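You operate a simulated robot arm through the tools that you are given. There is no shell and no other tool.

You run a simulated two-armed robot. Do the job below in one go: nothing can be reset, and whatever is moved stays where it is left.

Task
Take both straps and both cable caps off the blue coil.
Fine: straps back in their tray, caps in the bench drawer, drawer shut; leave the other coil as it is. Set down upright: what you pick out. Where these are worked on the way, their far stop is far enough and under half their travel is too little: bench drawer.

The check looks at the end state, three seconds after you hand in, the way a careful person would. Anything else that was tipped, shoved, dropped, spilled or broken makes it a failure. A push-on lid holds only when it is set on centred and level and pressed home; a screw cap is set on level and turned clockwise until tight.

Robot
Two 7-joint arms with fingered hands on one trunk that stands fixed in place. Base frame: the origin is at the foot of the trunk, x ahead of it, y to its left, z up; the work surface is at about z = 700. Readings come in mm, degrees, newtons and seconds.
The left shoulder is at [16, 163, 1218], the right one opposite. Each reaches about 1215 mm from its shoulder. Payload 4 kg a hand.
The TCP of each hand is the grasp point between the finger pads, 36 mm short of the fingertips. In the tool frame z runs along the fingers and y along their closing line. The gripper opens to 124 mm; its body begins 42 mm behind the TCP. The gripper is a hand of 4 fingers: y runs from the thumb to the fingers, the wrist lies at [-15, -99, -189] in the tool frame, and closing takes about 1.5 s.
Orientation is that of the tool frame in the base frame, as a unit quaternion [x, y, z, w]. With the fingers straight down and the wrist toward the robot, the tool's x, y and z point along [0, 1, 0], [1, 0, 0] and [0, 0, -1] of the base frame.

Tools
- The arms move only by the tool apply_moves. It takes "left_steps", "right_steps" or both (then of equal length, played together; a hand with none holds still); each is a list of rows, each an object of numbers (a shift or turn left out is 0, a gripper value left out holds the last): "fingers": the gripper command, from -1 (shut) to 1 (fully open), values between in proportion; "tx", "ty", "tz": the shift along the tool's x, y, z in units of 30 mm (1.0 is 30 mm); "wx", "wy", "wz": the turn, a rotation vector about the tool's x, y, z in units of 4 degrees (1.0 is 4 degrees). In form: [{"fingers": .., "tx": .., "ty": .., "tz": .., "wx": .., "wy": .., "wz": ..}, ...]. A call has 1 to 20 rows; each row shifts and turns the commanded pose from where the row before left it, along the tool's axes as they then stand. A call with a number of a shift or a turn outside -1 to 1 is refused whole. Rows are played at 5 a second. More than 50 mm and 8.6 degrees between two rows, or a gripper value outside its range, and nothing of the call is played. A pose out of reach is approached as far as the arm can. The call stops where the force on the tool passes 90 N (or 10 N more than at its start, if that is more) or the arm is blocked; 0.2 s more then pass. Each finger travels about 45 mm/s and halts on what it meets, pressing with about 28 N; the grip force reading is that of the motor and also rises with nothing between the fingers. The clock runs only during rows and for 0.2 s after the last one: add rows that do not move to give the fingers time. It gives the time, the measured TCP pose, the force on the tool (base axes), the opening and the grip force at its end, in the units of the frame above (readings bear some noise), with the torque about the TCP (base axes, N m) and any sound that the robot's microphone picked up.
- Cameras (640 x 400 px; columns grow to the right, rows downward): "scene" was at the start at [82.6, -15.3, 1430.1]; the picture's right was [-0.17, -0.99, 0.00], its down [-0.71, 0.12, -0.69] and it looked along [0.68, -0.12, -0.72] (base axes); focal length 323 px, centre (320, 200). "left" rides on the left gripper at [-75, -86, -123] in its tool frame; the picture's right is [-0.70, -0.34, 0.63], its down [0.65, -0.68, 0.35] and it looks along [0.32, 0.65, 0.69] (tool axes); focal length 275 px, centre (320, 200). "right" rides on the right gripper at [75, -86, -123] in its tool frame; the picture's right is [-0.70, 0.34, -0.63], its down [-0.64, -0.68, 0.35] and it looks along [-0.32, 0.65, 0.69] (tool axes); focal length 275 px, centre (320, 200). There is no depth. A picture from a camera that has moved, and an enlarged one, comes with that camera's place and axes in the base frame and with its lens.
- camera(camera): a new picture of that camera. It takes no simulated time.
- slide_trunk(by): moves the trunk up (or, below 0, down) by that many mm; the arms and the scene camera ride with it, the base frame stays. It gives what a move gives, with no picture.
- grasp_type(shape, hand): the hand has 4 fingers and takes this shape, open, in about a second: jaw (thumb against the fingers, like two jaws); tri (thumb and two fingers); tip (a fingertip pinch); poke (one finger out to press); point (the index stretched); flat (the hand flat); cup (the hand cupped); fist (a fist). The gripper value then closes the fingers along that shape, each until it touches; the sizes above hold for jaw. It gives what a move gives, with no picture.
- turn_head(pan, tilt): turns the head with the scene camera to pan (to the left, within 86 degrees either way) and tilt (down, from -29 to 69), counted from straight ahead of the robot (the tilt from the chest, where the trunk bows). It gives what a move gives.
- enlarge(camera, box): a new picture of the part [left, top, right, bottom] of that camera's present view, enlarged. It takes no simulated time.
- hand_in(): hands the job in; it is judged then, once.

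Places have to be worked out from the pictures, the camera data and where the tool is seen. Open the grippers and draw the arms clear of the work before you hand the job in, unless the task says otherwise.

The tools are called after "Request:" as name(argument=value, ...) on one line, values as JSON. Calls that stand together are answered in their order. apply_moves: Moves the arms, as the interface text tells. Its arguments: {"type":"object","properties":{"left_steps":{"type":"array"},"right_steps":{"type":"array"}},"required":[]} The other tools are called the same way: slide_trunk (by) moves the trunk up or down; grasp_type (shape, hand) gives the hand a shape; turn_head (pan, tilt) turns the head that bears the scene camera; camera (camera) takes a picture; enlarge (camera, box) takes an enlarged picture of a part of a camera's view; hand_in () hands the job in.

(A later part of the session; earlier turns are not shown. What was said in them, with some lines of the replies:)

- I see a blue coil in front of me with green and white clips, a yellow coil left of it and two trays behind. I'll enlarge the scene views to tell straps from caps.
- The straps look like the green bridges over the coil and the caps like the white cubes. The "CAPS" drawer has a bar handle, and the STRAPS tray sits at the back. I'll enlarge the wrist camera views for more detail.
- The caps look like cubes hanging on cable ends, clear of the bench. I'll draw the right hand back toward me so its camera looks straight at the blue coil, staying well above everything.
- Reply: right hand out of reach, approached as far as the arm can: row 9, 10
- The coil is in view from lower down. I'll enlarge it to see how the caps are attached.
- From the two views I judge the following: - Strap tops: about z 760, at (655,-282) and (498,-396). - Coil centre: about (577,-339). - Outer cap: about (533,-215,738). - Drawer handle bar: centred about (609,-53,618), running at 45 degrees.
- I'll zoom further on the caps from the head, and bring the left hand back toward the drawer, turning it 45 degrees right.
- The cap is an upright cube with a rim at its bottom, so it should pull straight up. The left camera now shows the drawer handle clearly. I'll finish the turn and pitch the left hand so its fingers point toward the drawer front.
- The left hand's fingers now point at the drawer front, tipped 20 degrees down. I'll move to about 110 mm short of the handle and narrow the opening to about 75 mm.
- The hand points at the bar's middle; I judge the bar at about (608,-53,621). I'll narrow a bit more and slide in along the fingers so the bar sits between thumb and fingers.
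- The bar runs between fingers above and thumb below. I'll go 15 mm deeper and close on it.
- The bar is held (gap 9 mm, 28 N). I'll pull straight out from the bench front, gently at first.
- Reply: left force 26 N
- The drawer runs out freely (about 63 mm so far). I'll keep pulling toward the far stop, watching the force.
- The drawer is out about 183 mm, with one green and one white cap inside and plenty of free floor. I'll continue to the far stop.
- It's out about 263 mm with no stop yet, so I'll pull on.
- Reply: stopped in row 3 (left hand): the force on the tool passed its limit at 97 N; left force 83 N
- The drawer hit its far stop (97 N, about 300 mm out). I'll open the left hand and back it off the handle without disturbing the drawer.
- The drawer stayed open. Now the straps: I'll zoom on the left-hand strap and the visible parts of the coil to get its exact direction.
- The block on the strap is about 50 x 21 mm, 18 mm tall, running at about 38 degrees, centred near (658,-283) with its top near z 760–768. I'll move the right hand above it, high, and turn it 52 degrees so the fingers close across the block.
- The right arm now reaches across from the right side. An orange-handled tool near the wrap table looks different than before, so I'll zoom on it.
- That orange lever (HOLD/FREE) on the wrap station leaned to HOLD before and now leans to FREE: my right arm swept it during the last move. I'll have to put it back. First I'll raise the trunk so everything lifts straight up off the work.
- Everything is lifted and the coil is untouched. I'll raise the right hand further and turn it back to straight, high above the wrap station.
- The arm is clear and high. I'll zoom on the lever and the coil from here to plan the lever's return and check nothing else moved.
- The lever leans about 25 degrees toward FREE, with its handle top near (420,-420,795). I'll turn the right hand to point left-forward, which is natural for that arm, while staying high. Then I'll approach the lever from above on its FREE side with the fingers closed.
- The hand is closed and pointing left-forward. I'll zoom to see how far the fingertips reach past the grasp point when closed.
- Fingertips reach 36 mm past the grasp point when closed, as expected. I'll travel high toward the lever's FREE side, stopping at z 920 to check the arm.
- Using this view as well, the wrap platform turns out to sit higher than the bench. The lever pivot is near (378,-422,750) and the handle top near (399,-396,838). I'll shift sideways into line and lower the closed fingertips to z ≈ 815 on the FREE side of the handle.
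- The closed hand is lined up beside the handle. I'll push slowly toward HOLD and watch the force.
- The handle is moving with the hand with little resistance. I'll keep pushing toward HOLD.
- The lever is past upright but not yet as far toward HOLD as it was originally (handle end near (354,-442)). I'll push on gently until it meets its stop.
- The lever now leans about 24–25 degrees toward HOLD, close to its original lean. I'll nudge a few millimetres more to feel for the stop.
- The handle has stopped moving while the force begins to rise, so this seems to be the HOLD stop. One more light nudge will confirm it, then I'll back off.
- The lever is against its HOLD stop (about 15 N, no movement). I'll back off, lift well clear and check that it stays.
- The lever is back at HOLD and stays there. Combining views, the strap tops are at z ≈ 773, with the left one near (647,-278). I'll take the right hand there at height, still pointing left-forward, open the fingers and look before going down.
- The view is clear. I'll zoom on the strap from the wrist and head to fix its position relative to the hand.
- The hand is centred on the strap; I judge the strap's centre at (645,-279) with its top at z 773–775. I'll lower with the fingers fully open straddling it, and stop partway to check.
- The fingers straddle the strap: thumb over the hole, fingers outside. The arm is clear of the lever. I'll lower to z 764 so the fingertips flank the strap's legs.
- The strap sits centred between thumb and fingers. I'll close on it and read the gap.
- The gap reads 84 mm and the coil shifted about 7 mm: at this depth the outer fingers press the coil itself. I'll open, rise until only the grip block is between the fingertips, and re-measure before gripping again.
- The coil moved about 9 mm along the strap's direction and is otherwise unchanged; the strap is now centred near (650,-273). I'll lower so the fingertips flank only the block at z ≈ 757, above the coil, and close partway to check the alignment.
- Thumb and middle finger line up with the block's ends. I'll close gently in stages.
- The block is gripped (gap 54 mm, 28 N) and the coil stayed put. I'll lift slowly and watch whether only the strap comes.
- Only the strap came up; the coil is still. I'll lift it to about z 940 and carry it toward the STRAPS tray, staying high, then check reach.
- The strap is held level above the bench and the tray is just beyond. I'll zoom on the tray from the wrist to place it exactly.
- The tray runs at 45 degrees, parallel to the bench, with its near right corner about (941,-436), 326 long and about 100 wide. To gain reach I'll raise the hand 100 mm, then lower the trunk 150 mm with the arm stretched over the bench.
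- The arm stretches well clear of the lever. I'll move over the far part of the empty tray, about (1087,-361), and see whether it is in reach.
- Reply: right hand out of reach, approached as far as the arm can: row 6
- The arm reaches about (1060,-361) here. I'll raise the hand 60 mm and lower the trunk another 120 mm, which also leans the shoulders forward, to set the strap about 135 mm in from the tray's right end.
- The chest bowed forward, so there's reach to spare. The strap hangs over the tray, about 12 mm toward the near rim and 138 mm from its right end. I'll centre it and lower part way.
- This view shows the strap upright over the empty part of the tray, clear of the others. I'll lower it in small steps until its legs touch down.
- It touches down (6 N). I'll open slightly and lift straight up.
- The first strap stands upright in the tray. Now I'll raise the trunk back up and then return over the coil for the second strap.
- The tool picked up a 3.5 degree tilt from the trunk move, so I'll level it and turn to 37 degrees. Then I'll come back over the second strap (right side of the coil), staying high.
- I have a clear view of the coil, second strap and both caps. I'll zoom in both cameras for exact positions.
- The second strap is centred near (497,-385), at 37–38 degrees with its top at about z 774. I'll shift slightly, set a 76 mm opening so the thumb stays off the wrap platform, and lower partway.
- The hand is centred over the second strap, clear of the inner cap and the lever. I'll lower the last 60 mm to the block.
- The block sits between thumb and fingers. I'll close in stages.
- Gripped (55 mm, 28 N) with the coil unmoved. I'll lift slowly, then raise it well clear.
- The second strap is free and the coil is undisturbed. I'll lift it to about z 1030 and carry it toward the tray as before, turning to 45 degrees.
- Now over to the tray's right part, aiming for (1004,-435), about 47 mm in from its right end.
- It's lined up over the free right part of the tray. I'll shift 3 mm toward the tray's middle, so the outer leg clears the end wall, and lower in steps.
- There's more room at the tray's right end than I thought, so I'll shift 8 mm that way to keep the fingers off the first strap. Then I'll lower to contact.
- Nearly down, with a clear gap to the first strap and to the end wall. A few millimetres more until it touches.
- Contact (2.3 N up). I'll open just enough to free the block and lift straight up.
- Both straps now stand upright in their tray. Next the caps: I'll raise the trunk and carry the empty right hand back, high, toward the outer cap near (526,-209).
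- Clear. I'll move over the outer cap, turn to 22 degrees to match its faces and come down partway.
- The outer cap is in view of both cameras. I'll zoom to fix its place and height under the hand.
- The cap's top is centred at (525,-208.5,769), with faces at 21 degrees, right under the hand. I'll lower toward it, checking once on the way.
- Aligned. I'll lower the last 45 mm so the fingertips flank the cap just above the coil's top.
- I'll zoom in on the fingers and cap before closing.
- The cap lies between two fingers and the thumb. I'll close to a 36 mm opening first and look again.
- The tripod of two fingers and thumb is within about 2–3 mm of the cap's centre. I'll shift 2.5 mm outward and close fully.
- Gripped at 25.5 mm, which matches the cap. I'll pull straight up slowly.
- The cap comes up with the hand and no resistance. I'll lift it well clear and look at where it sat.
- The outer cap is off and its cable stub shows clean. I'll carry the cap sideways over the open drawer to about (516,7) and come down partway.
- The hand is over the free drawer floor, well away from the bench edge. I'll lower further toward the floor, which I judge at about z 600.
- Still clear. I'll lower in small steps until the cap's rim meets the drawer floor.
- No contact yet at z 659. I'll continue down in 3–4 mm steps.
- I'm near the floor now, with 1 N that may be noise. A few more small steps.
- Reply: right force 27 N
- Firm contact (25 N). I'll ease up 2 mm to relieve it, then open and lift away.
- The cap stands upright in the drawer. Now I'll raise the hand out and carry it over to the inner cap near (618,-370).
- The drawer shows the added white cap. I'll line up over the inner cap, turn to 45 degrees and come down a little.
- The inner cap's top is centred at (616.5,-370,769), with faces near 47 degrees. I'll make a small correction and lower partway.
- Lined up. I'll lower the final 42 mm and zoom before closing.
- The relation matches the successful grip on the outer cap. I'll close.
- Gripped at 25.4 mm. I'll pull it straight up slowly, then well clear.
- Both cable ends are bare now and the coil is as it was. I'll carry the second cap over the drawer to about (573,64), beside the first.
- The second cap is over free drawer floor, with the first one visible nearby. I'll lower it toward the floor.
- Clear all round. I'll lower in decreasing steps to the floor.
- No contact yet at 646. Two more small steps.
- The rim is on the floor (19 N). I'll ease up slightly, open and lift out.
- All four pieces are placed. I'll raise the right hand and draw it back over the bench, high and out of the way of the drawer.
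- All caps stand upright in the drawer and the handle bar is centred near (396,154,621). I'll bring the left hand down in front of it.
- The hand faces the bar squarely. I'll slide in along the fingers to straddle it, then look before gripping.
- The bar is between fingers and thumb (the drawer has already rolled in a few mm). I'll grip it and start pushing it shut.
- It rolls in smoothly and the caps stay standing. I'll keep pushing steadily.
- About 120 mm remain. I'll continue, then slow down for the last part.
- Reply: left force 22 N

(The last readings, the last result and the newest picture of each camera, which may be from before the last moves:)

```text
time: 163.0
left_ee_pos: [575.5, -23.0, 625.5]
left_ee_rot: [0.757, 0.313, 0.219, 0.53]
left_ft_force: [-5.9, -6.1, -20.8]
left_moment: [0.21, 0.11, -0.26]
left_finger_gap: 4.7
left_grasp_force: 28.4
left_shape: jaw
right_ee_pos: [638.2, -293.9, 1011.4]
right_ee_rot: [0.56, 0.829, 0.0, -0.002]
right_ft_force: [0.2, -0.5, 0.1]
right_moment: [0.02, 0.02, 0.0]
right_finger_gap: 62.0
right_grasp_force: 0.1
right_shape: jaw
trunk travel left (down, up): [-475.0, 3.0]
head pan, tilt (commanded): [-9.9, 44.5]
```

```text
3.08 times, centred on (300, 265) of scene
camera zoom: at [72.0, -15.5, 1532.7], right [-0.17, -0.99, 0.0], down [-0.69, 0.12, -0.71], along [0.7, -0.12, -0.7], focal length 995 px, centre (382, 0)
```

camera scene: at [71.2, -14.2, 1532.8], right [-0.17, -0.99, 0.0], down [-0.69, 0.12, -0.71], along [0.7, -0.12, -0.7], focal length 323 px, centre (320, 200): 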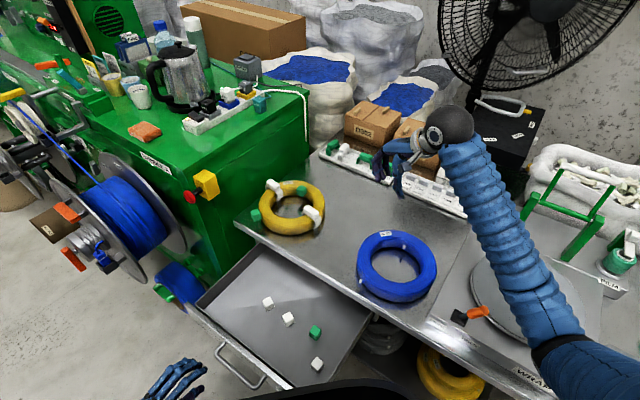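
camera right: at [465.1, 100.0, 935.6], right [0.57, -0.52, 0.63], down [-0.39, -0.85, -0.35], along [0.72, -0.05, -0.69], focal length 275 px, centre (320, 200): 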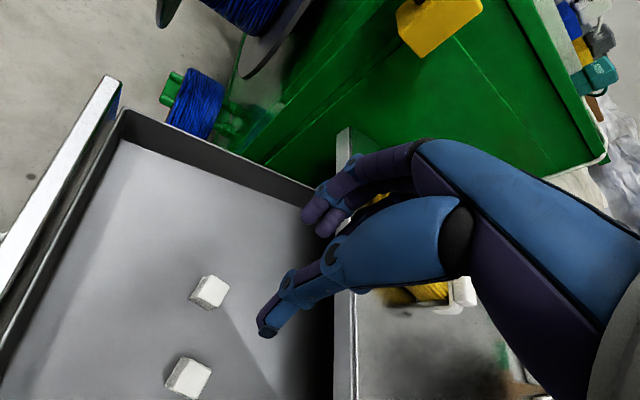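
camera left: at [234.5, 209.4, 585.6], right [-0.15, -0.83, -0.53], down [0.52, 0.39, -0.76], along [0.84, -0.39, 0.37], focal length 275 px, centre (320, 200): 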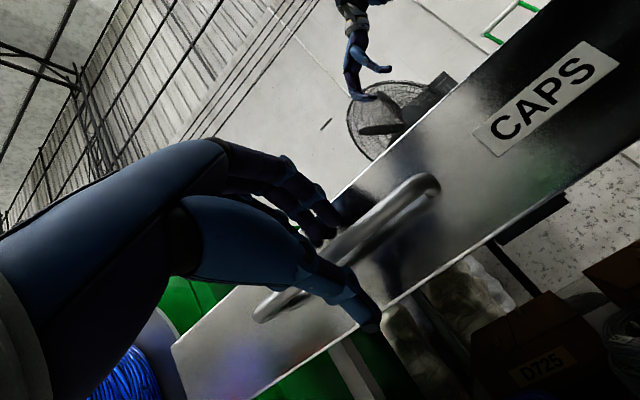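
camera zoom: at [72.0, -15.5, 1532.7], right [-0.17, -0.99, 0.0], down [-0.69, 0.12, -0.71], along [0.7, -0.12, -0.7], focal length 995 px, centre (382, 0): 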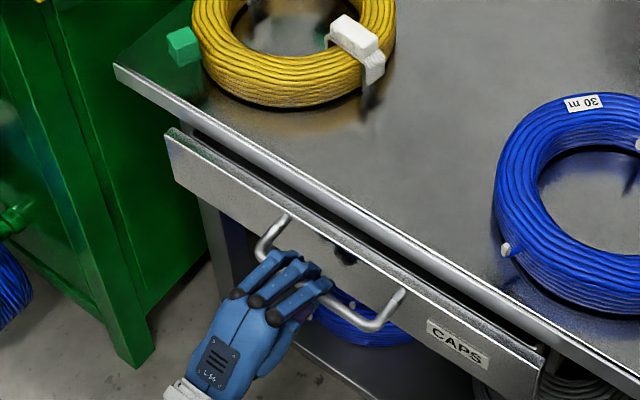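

About 25–30 mm to go. I'll push the rest slowly until it meets the closed stop.

Request:
apply_moves(left_steps=[{"ty": 0.08, "tz": 0.22}, {"ty": 0.08, "tz": 0.22}, {"ty": 0.08, "tz": 0.22}, {"ty": 0.08, "tz": 0.22}, {}])

Request:
enlarge(camera="scene", box=[200, 200, 400, 330])

```text
time: 164.2
left_ee_pos: [593.9, -42.4, 625.6]
left_ee_rot: [0.756, 0.315, 0.221, 0.53]
left_ft_force: [-3.3, -8.0, -18.4]
left_moment: [0.19, 0.04, -0.23]
left_finger_gap: 4.3
left_grasp_force: 27.3
left_shape: jaw
right_ee_pos: [637.7, -293.7, 1010.3]
right_ee_rot: [0.559, 0.829, 0.001, -0.001]
right_ft_force: [0.0, -0.4, 0.4]
right_moment: [-0.02, -0.02, 0.0]
right_finger_gap: 61.7
right_grasp_force: 0.1
right_shape: jaw
trunk travel left (down, up): [-475.0, 3.0]
head pan, tilt (commanded): [-9.9, 44.5]
```

```text
3.08 times, centred on (300, 265) of scene
camera zoom: at [72.3, -15.7, 1532.8], right [-0.17, -0.99, 0.0], down [-0.69, 0.12, -0.71], along [0.7, -0.12, -0.7], focal length 995 px, centre (382, 0)
```

zoom: 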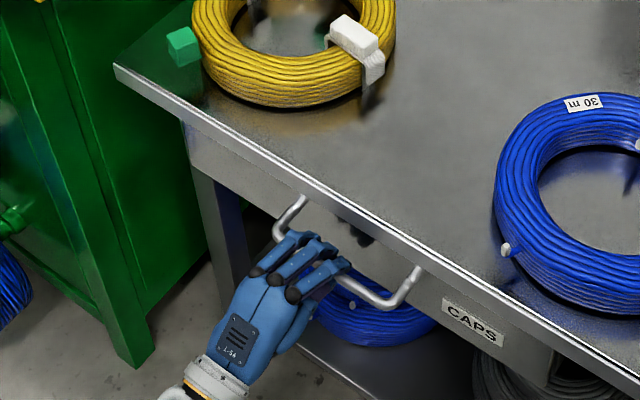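

Nearly shut, with no stop felt yet. A bit more, in small pushes.

Request:
apply_moves(left_steps=[{"ty": 0.057, "tz": 0.157}, {"ty": 0.057, "tz": 0.157}, {}])

Request:
enlarge(camera="scene", box=[200, 200, 400, 330])

Request:
camera(camera="left")

```text
time: 165.0
left_ee_pos: [597.9, -45.7, 623.7]
left_ee_rot: [0.757, 0.315, 0.22, 0.529]
left_ft_force: [-60.9, 48.9, -8.4]
left_moment: [0.34, 0.31, -0.42]
left_finger_gap: 5.1
left_grasp_force: 27.6
left_shape: jaw
right_ee_pos: [636.0, -292.3, 1013.2]
right_ee_rot: [0.559, 0.829, -0.001, 0.001]
right_ft_force: [-0.3, 0.2, 0.7]
right_moment: [-0.02, 0.04, 0.01]
right_finger_gap: 61.9
right_grasp_force: 0.0
right_shape: jaw
trunk travel left (down, up): [-475.0, 3.0]
head pan, tilt (commanded): [-9.9, 44.5]
```

```text
3.08 times, centred on (300, 265) of scene
camera zoom: at [68.0, -12.0, 1533.0], right [-0.17, -0.99, 0.0], down [-0.69, 0.12, -0.71], along [0.7, -0.12, -0.7], focal length 995 px, centre (382, 0)
```

zoom: 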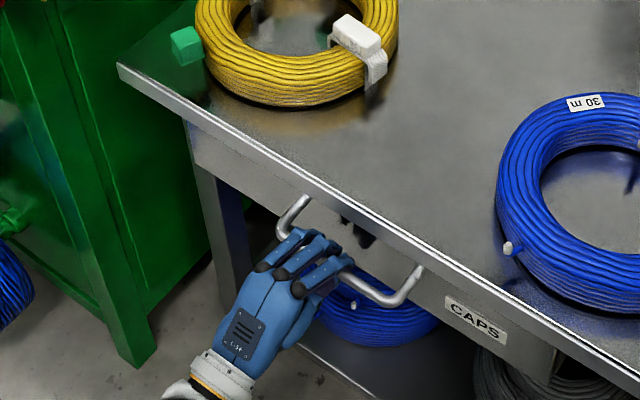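

```text
taken
camera left: at [443.0, 3.0, 584.6], right [-0.15, -0.83, -0.53], down [0.52, 0.39, -0.76], along [0.84, -0.39, 0.37], focal length 275 px, centre (320, 200)
```

left: 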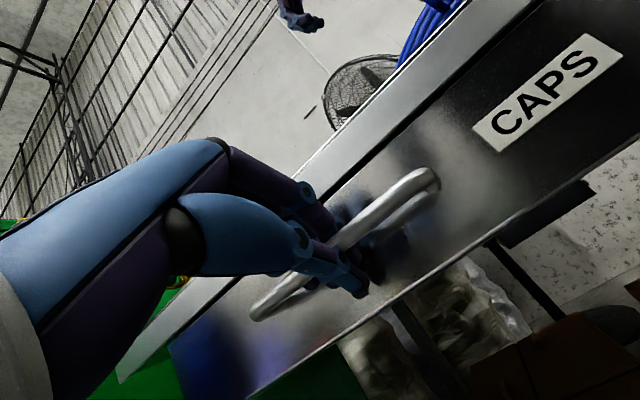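

Firmly at the closed stop (about 78 N), and the view matches the original closed position. I'll open the fingers in place, then back straight out without dragging the bar.

Request:
apply_moves(left_steps=[{"fingers": -0.6}, {"fingers": -0.1}, {"fingers": -0.1}, {"fingers": -0.1}, {}, {"tz": -0.2}, {"tz": -0.5}, {"tz": -0.7}, {"tz": -0.7}, {"tz": -0.7}, {"tz": -0.7}, {}])

Request:
enlarge(camera="scene", box=[200, 200, 400, 330])

Request:
camera(camera="left")

```text
time: 167.6
left_ee_pos: [531.8, 21.0, 662.2]
left_ee_rot: [0.756, 0.314, 0.22, 0.53]
left_ft_force: [0.1, -0.3, 0.1]
left_moment: [0.01, -0.01, -0.02]
left_finger_gap: 55.8
left_grasp_force: 0.0
left_shape: jaw
right_ee_pos: [637.1, -293.0, 1011.2]
right_ee_rot: [0.559, 0.829, 0.001, -0.001]
right_ft_force: [0.3, 0.0, 0.3]
right_moment: [-0.02, 0.01, -0.03]
right_finger_gap: 61.7
right_grasp_force: 0.1
right_shape: jaw
trunk travel left (down, up): [-475.0, 3.0]
head pan, tilt (commanded): [-9.9, 44.5]
```

```text
3.08 times, centred on (300, 265) of scene
camera zoom: at [71.6, -15.6, 1532.8], right [-0.17, -0.99, 0.0], down [-0.69, 0.12, -0.71], along [0.7, -0.12, -0.7], focal length 995 px, centre (382, 0)
```

zoom: 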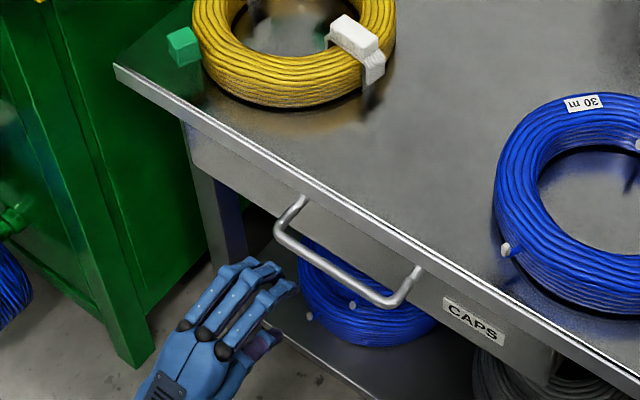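

```text
taken
camera left: at [376.3, 70.3, 622.6], right [-0.15, -0.83, -0.53], down [0.52, 0.39, -0.76], along [0.84, -0.39, 0.37], focal length 275 px, centre (320, 200)
```

left: 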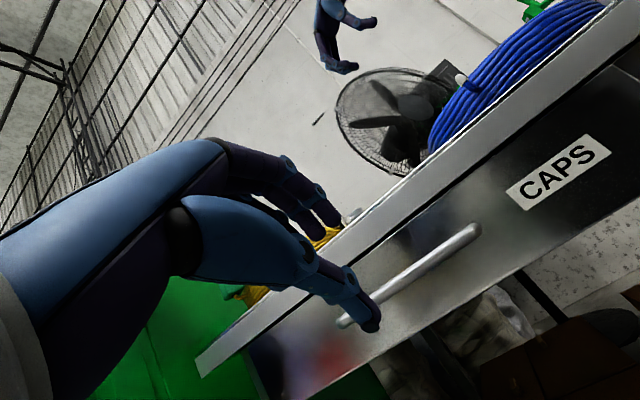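

The drawer is shut. I'll back the left hand further away and open both hands, and raise the right hand clear. Then I'll inspect everything.

Request:
apply_moves(left_steps=[{"tz": -0.8, "fingers": 1}, {"tz": -0.8, "fingers": 1}, {"tz": -0.8, "fingers": 1}, {"tz": -0.8, "fingers": 1}, {"tz": -0.6, "fingers": 1}, {"fingers": 1}, {}], right_steps=[{"tx": -0.8, "tz": -0.28, "fingers": 1}, {"tx": -0.8, "tz": -0.28, "fingers": 1}, {"tx": -0.8, "tz": -0.28, "fingers": 1}, {"tx": -0.8, "tz": -0.28, "fingers": 1}, {"tx": -0.8, "tz": -0.28, "fingers": 1}, {"fingers": 1}, {}])

Request:
camera(camera="scene")

Request:
enlarge(camera="scene", box=[310, 130, 420, 200])

Request:
enlarge(camera="scene", box=[420, 270, 520, 350])

Request:
enlarge(camera="scene", box=[230, 170, 450, 310])

```text
time: 169.2
left_ee_pos: [454.9, 96.6, 701.3]
left_ee_rot: [0.756, 0.314, 0.22, 0.53]
left_ft_force: [-0.5, 0.2, -0.1]
left_moment: [-0.01, -0.01, -0.01]
left_finger_gap: 123.6
left_grasp_force: 0.1
left_shape: jaw
right_ee_pos: [681.3, -401.9, 1054.1]
right_ee_rot: [0.559, 0.829, 0.0, 0.0]
right_ft_force: [0.3, 0.2, -0.3]
right_moment: [0.01, 0.02, 0.03]
right_finger_gap: 123.4
right_grasp_force: 0.0
right_shape: jaw
trunk travel left (down, up): [-475.0, 3.0]
head pan, tilt (commanded): [-9.9, 44.5]
```

```text
taken
camera scene: at [70.9, -15.4, 1532.8], right [-0.17, -0.99, 0.0], down [-0.69, 0.12, -0.71], along [0.7, -0.12, -0.7], focal length 323 px, centre (320, 200)
```

scene: 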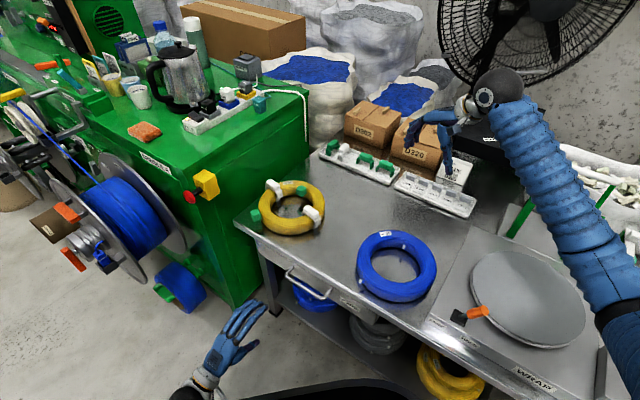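

```text
5.71 times, centred on (365, 165) of scene
camera zoom: at [70.9, -15.4, 1532.8], right [-0.17, -0.99, 0.0], down [-0.69, 0.12, -0.71], along [0.7, -0.12, -0.7], focal length 1847 px, centre (63, 400)
```

zoom: 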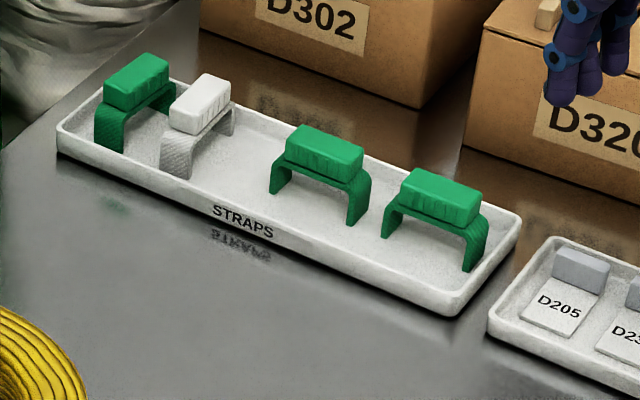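

```text
5.00 times, centred on (470, 310) of scene
camera zoom: at [70.9, -15.4, 1532.8], right [-0.17, -0.99, 0.0], down [-0.69, 0.12, -0.71], along [0.7, -0.12, -0.7], focal length 1616 px, centre (-430, -350)
```

zoom: 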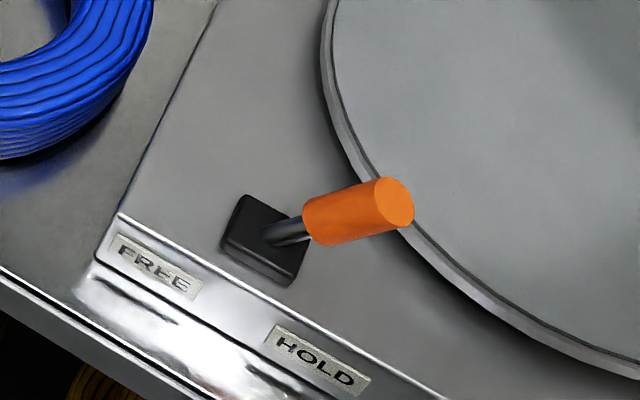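

```text
2.86 times, centred on (340, 240) of scene
camera zoom: at [70.9, -15.4, 1532.8], right [-0.17, -0.99, 0.0], down [-0.69, 0.12, -0.71], along [0.7, -0.12, -0.7], focal length 924 px, centre (263, 86)
```

zoom: 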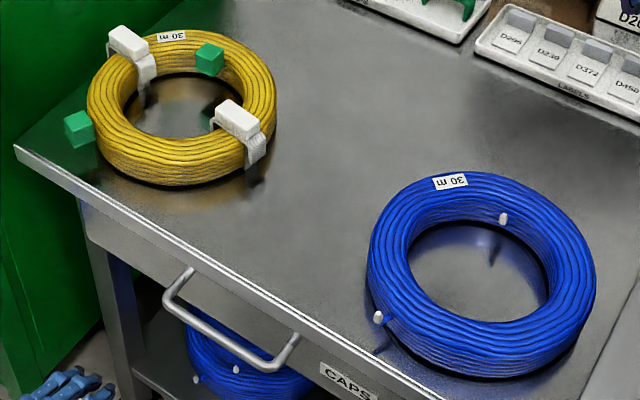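

All looks right: four straps upright in the tray, yellow coil untouched, lever on HOLD. I'll lower the trunk back to its starting height so I can compare the lever and bench directly with my first pictures.

Request:
slide_trunk(by=-100)

Request:
camera(camera="scene")

Request:
enlarge(camera="scene", box=[400, 170, 520, 290])

Request:
enlarge(camera="scene", box=[220, 210, 400, 320])

```text
time: 170.5
left_ee_pos: [454.6, 95.5, 601.3]
left_ee_rot: [0.756, 0.315, 0.221, 0.529]
left_ft_force: [-0.3, -0.1, 0.4]
left_moment: [-0.01, -0.03, 0.01]
left_finger_gap: 123.6
left_grasp_force: 0.2
left_shape: jaw
right_ee_pos: [682.5, -403.0, 953.3]
right_ee_rot: [0.559, 0.829, 0.0, 0.0]
right_ft_force: [0.0, 0.3, 0.4]
right_moment: [0.0, 0.0, 0.0]
right_finger_gap: 123.5
right_grasp_force: 0.1
right_shape: jaw
trunk travel left (down, up): [-375.0, 103.0]
head pan, tilt (commanded): [-9.9, 44.5]
```

```text
taken
camera scene: at [82.0, -15.3, 1430.1], right [-0.17, -0.99, 0.0], down [-0.71, 0.12, -0.69], along [0.68, -0.12, -0.72], focal length 323 px, centre (320, 200)
```

scene: 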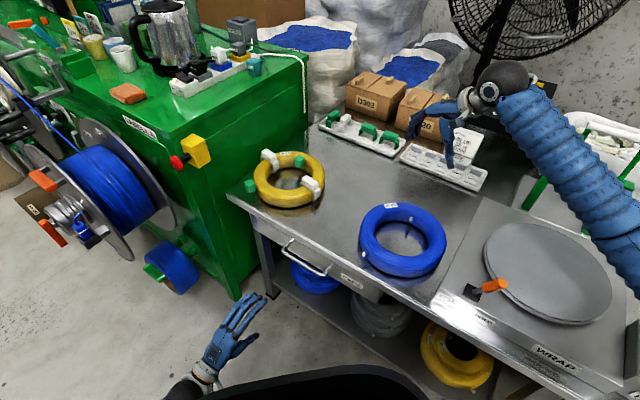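

```text
3.33 times, centred on (460, 230) of scene
camera zoom: at [82.0, -15.3, 1430.1], right [-0.17, -0.99, 0.0], down [-0.71, 0.12, -0.69], along [0.68, -0.12, -0.72], focal length 1078 px, centre (-147, 100)
```

zoom: 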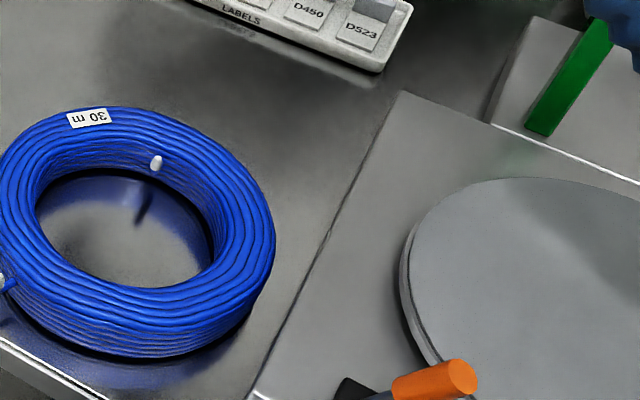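

```text
3.56 times, centred on (310, 265) of scene
camera zoom: at [82.0, -15.3, 1430.1], right [-0.17, -0.99, 0.0], down [-0.71, 0.12, -0.69], along [0.68, -0.12, -0.72], focal length 1150 px, centre (356, -31)
```

zoom: 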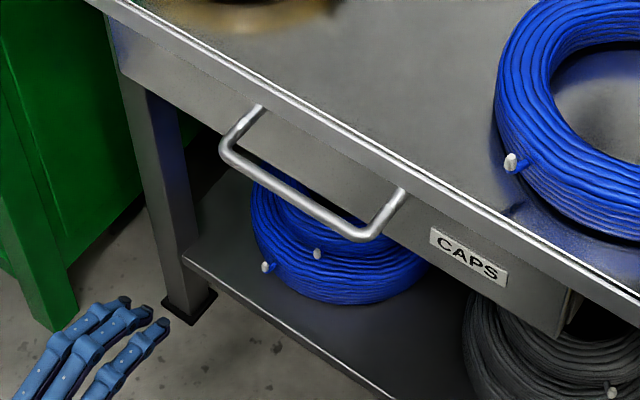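

The drawer handle and lever sit exactly where they did in the first pictures, and the other items are in place. I'll draw the left hand back a little more, let things settle, then hand in.

Request:
apply_moves(left_steps=[{"tz": -0.8}, {"tz": -0.8}, {"tz": -0.8}, {}, {}, {}])

Request:
camera(camera="scene")

```text
time: 171.9
left_ee_pos: [408.0, 143.2, 624.6]
left_ee_rot: [0.756, 0.315, 0.221, 0.529]
left_ft_force: [-0.1, -0.1, 0.6]
left_moment: [-0.01, -0.01, 0.02]
left_finger_gap: 123.6
left_grasp_force: 0.1
left_shape: jaw
right_ee_pos: [683.2, -402.2, 953.8]
right_ee_rot: [0.56, 0.829, 0.0, -0.001]
right_ft_force: [-0.6, 0.3, -0.7]
right_moment: [-0.02, -0.03, -0.04]
right_finger_gap: 123.8
right_grasp_force: 0.1
right_shape: jaw
trunk travel left (down, up): [-375.0, 103.0]
head pan, tilt (commanded): [-9.9, 44.5]
```

```text
taken
camera scene: at [82.6, -15.3, 1430.1], right [-0.17, -0.99, 0.0], down [-0.71, 0.12, -0.69], along [0.68, -0.12, -0.72], focal length 323 px, centre (320, 200)
```

scene: 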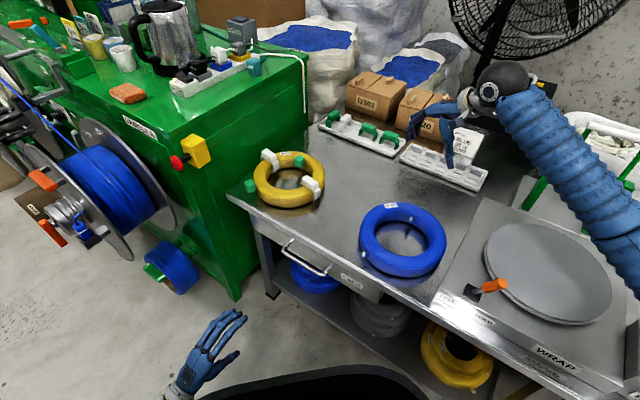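

Straps are upright in their tray, and the caps are in the shut drawer. The yellow coil and the lever are as they were at the start. Both hands are open and clear, so I'm handing in.

Request:
hand_in()

```text
The job is handed in.
```

I took both straps and both caps off the blue coil and handed the job in; I don't have the check's result yet.

- **Straps:** both stand upright in the STRAPS tray, next to the two that were already there.
- **Caps:** both stood upright on the drawer floor. I then pushed the drawer shut to its stop, and the handle is back where it was in the first pictures.
- **Yellow coil:** I didn't touch it.

Two things happened along the way that the check could notice:

- **Wrap-station lever:** while turning, my right arm knocked the orange lever from HOLD to FREE. I pushed it back against its HOLD stop, and it matches the first pictures.
- **Blue coil:** my first grip on a strap was too deep and slid the coil about 9 mm along the bench. I left it there.
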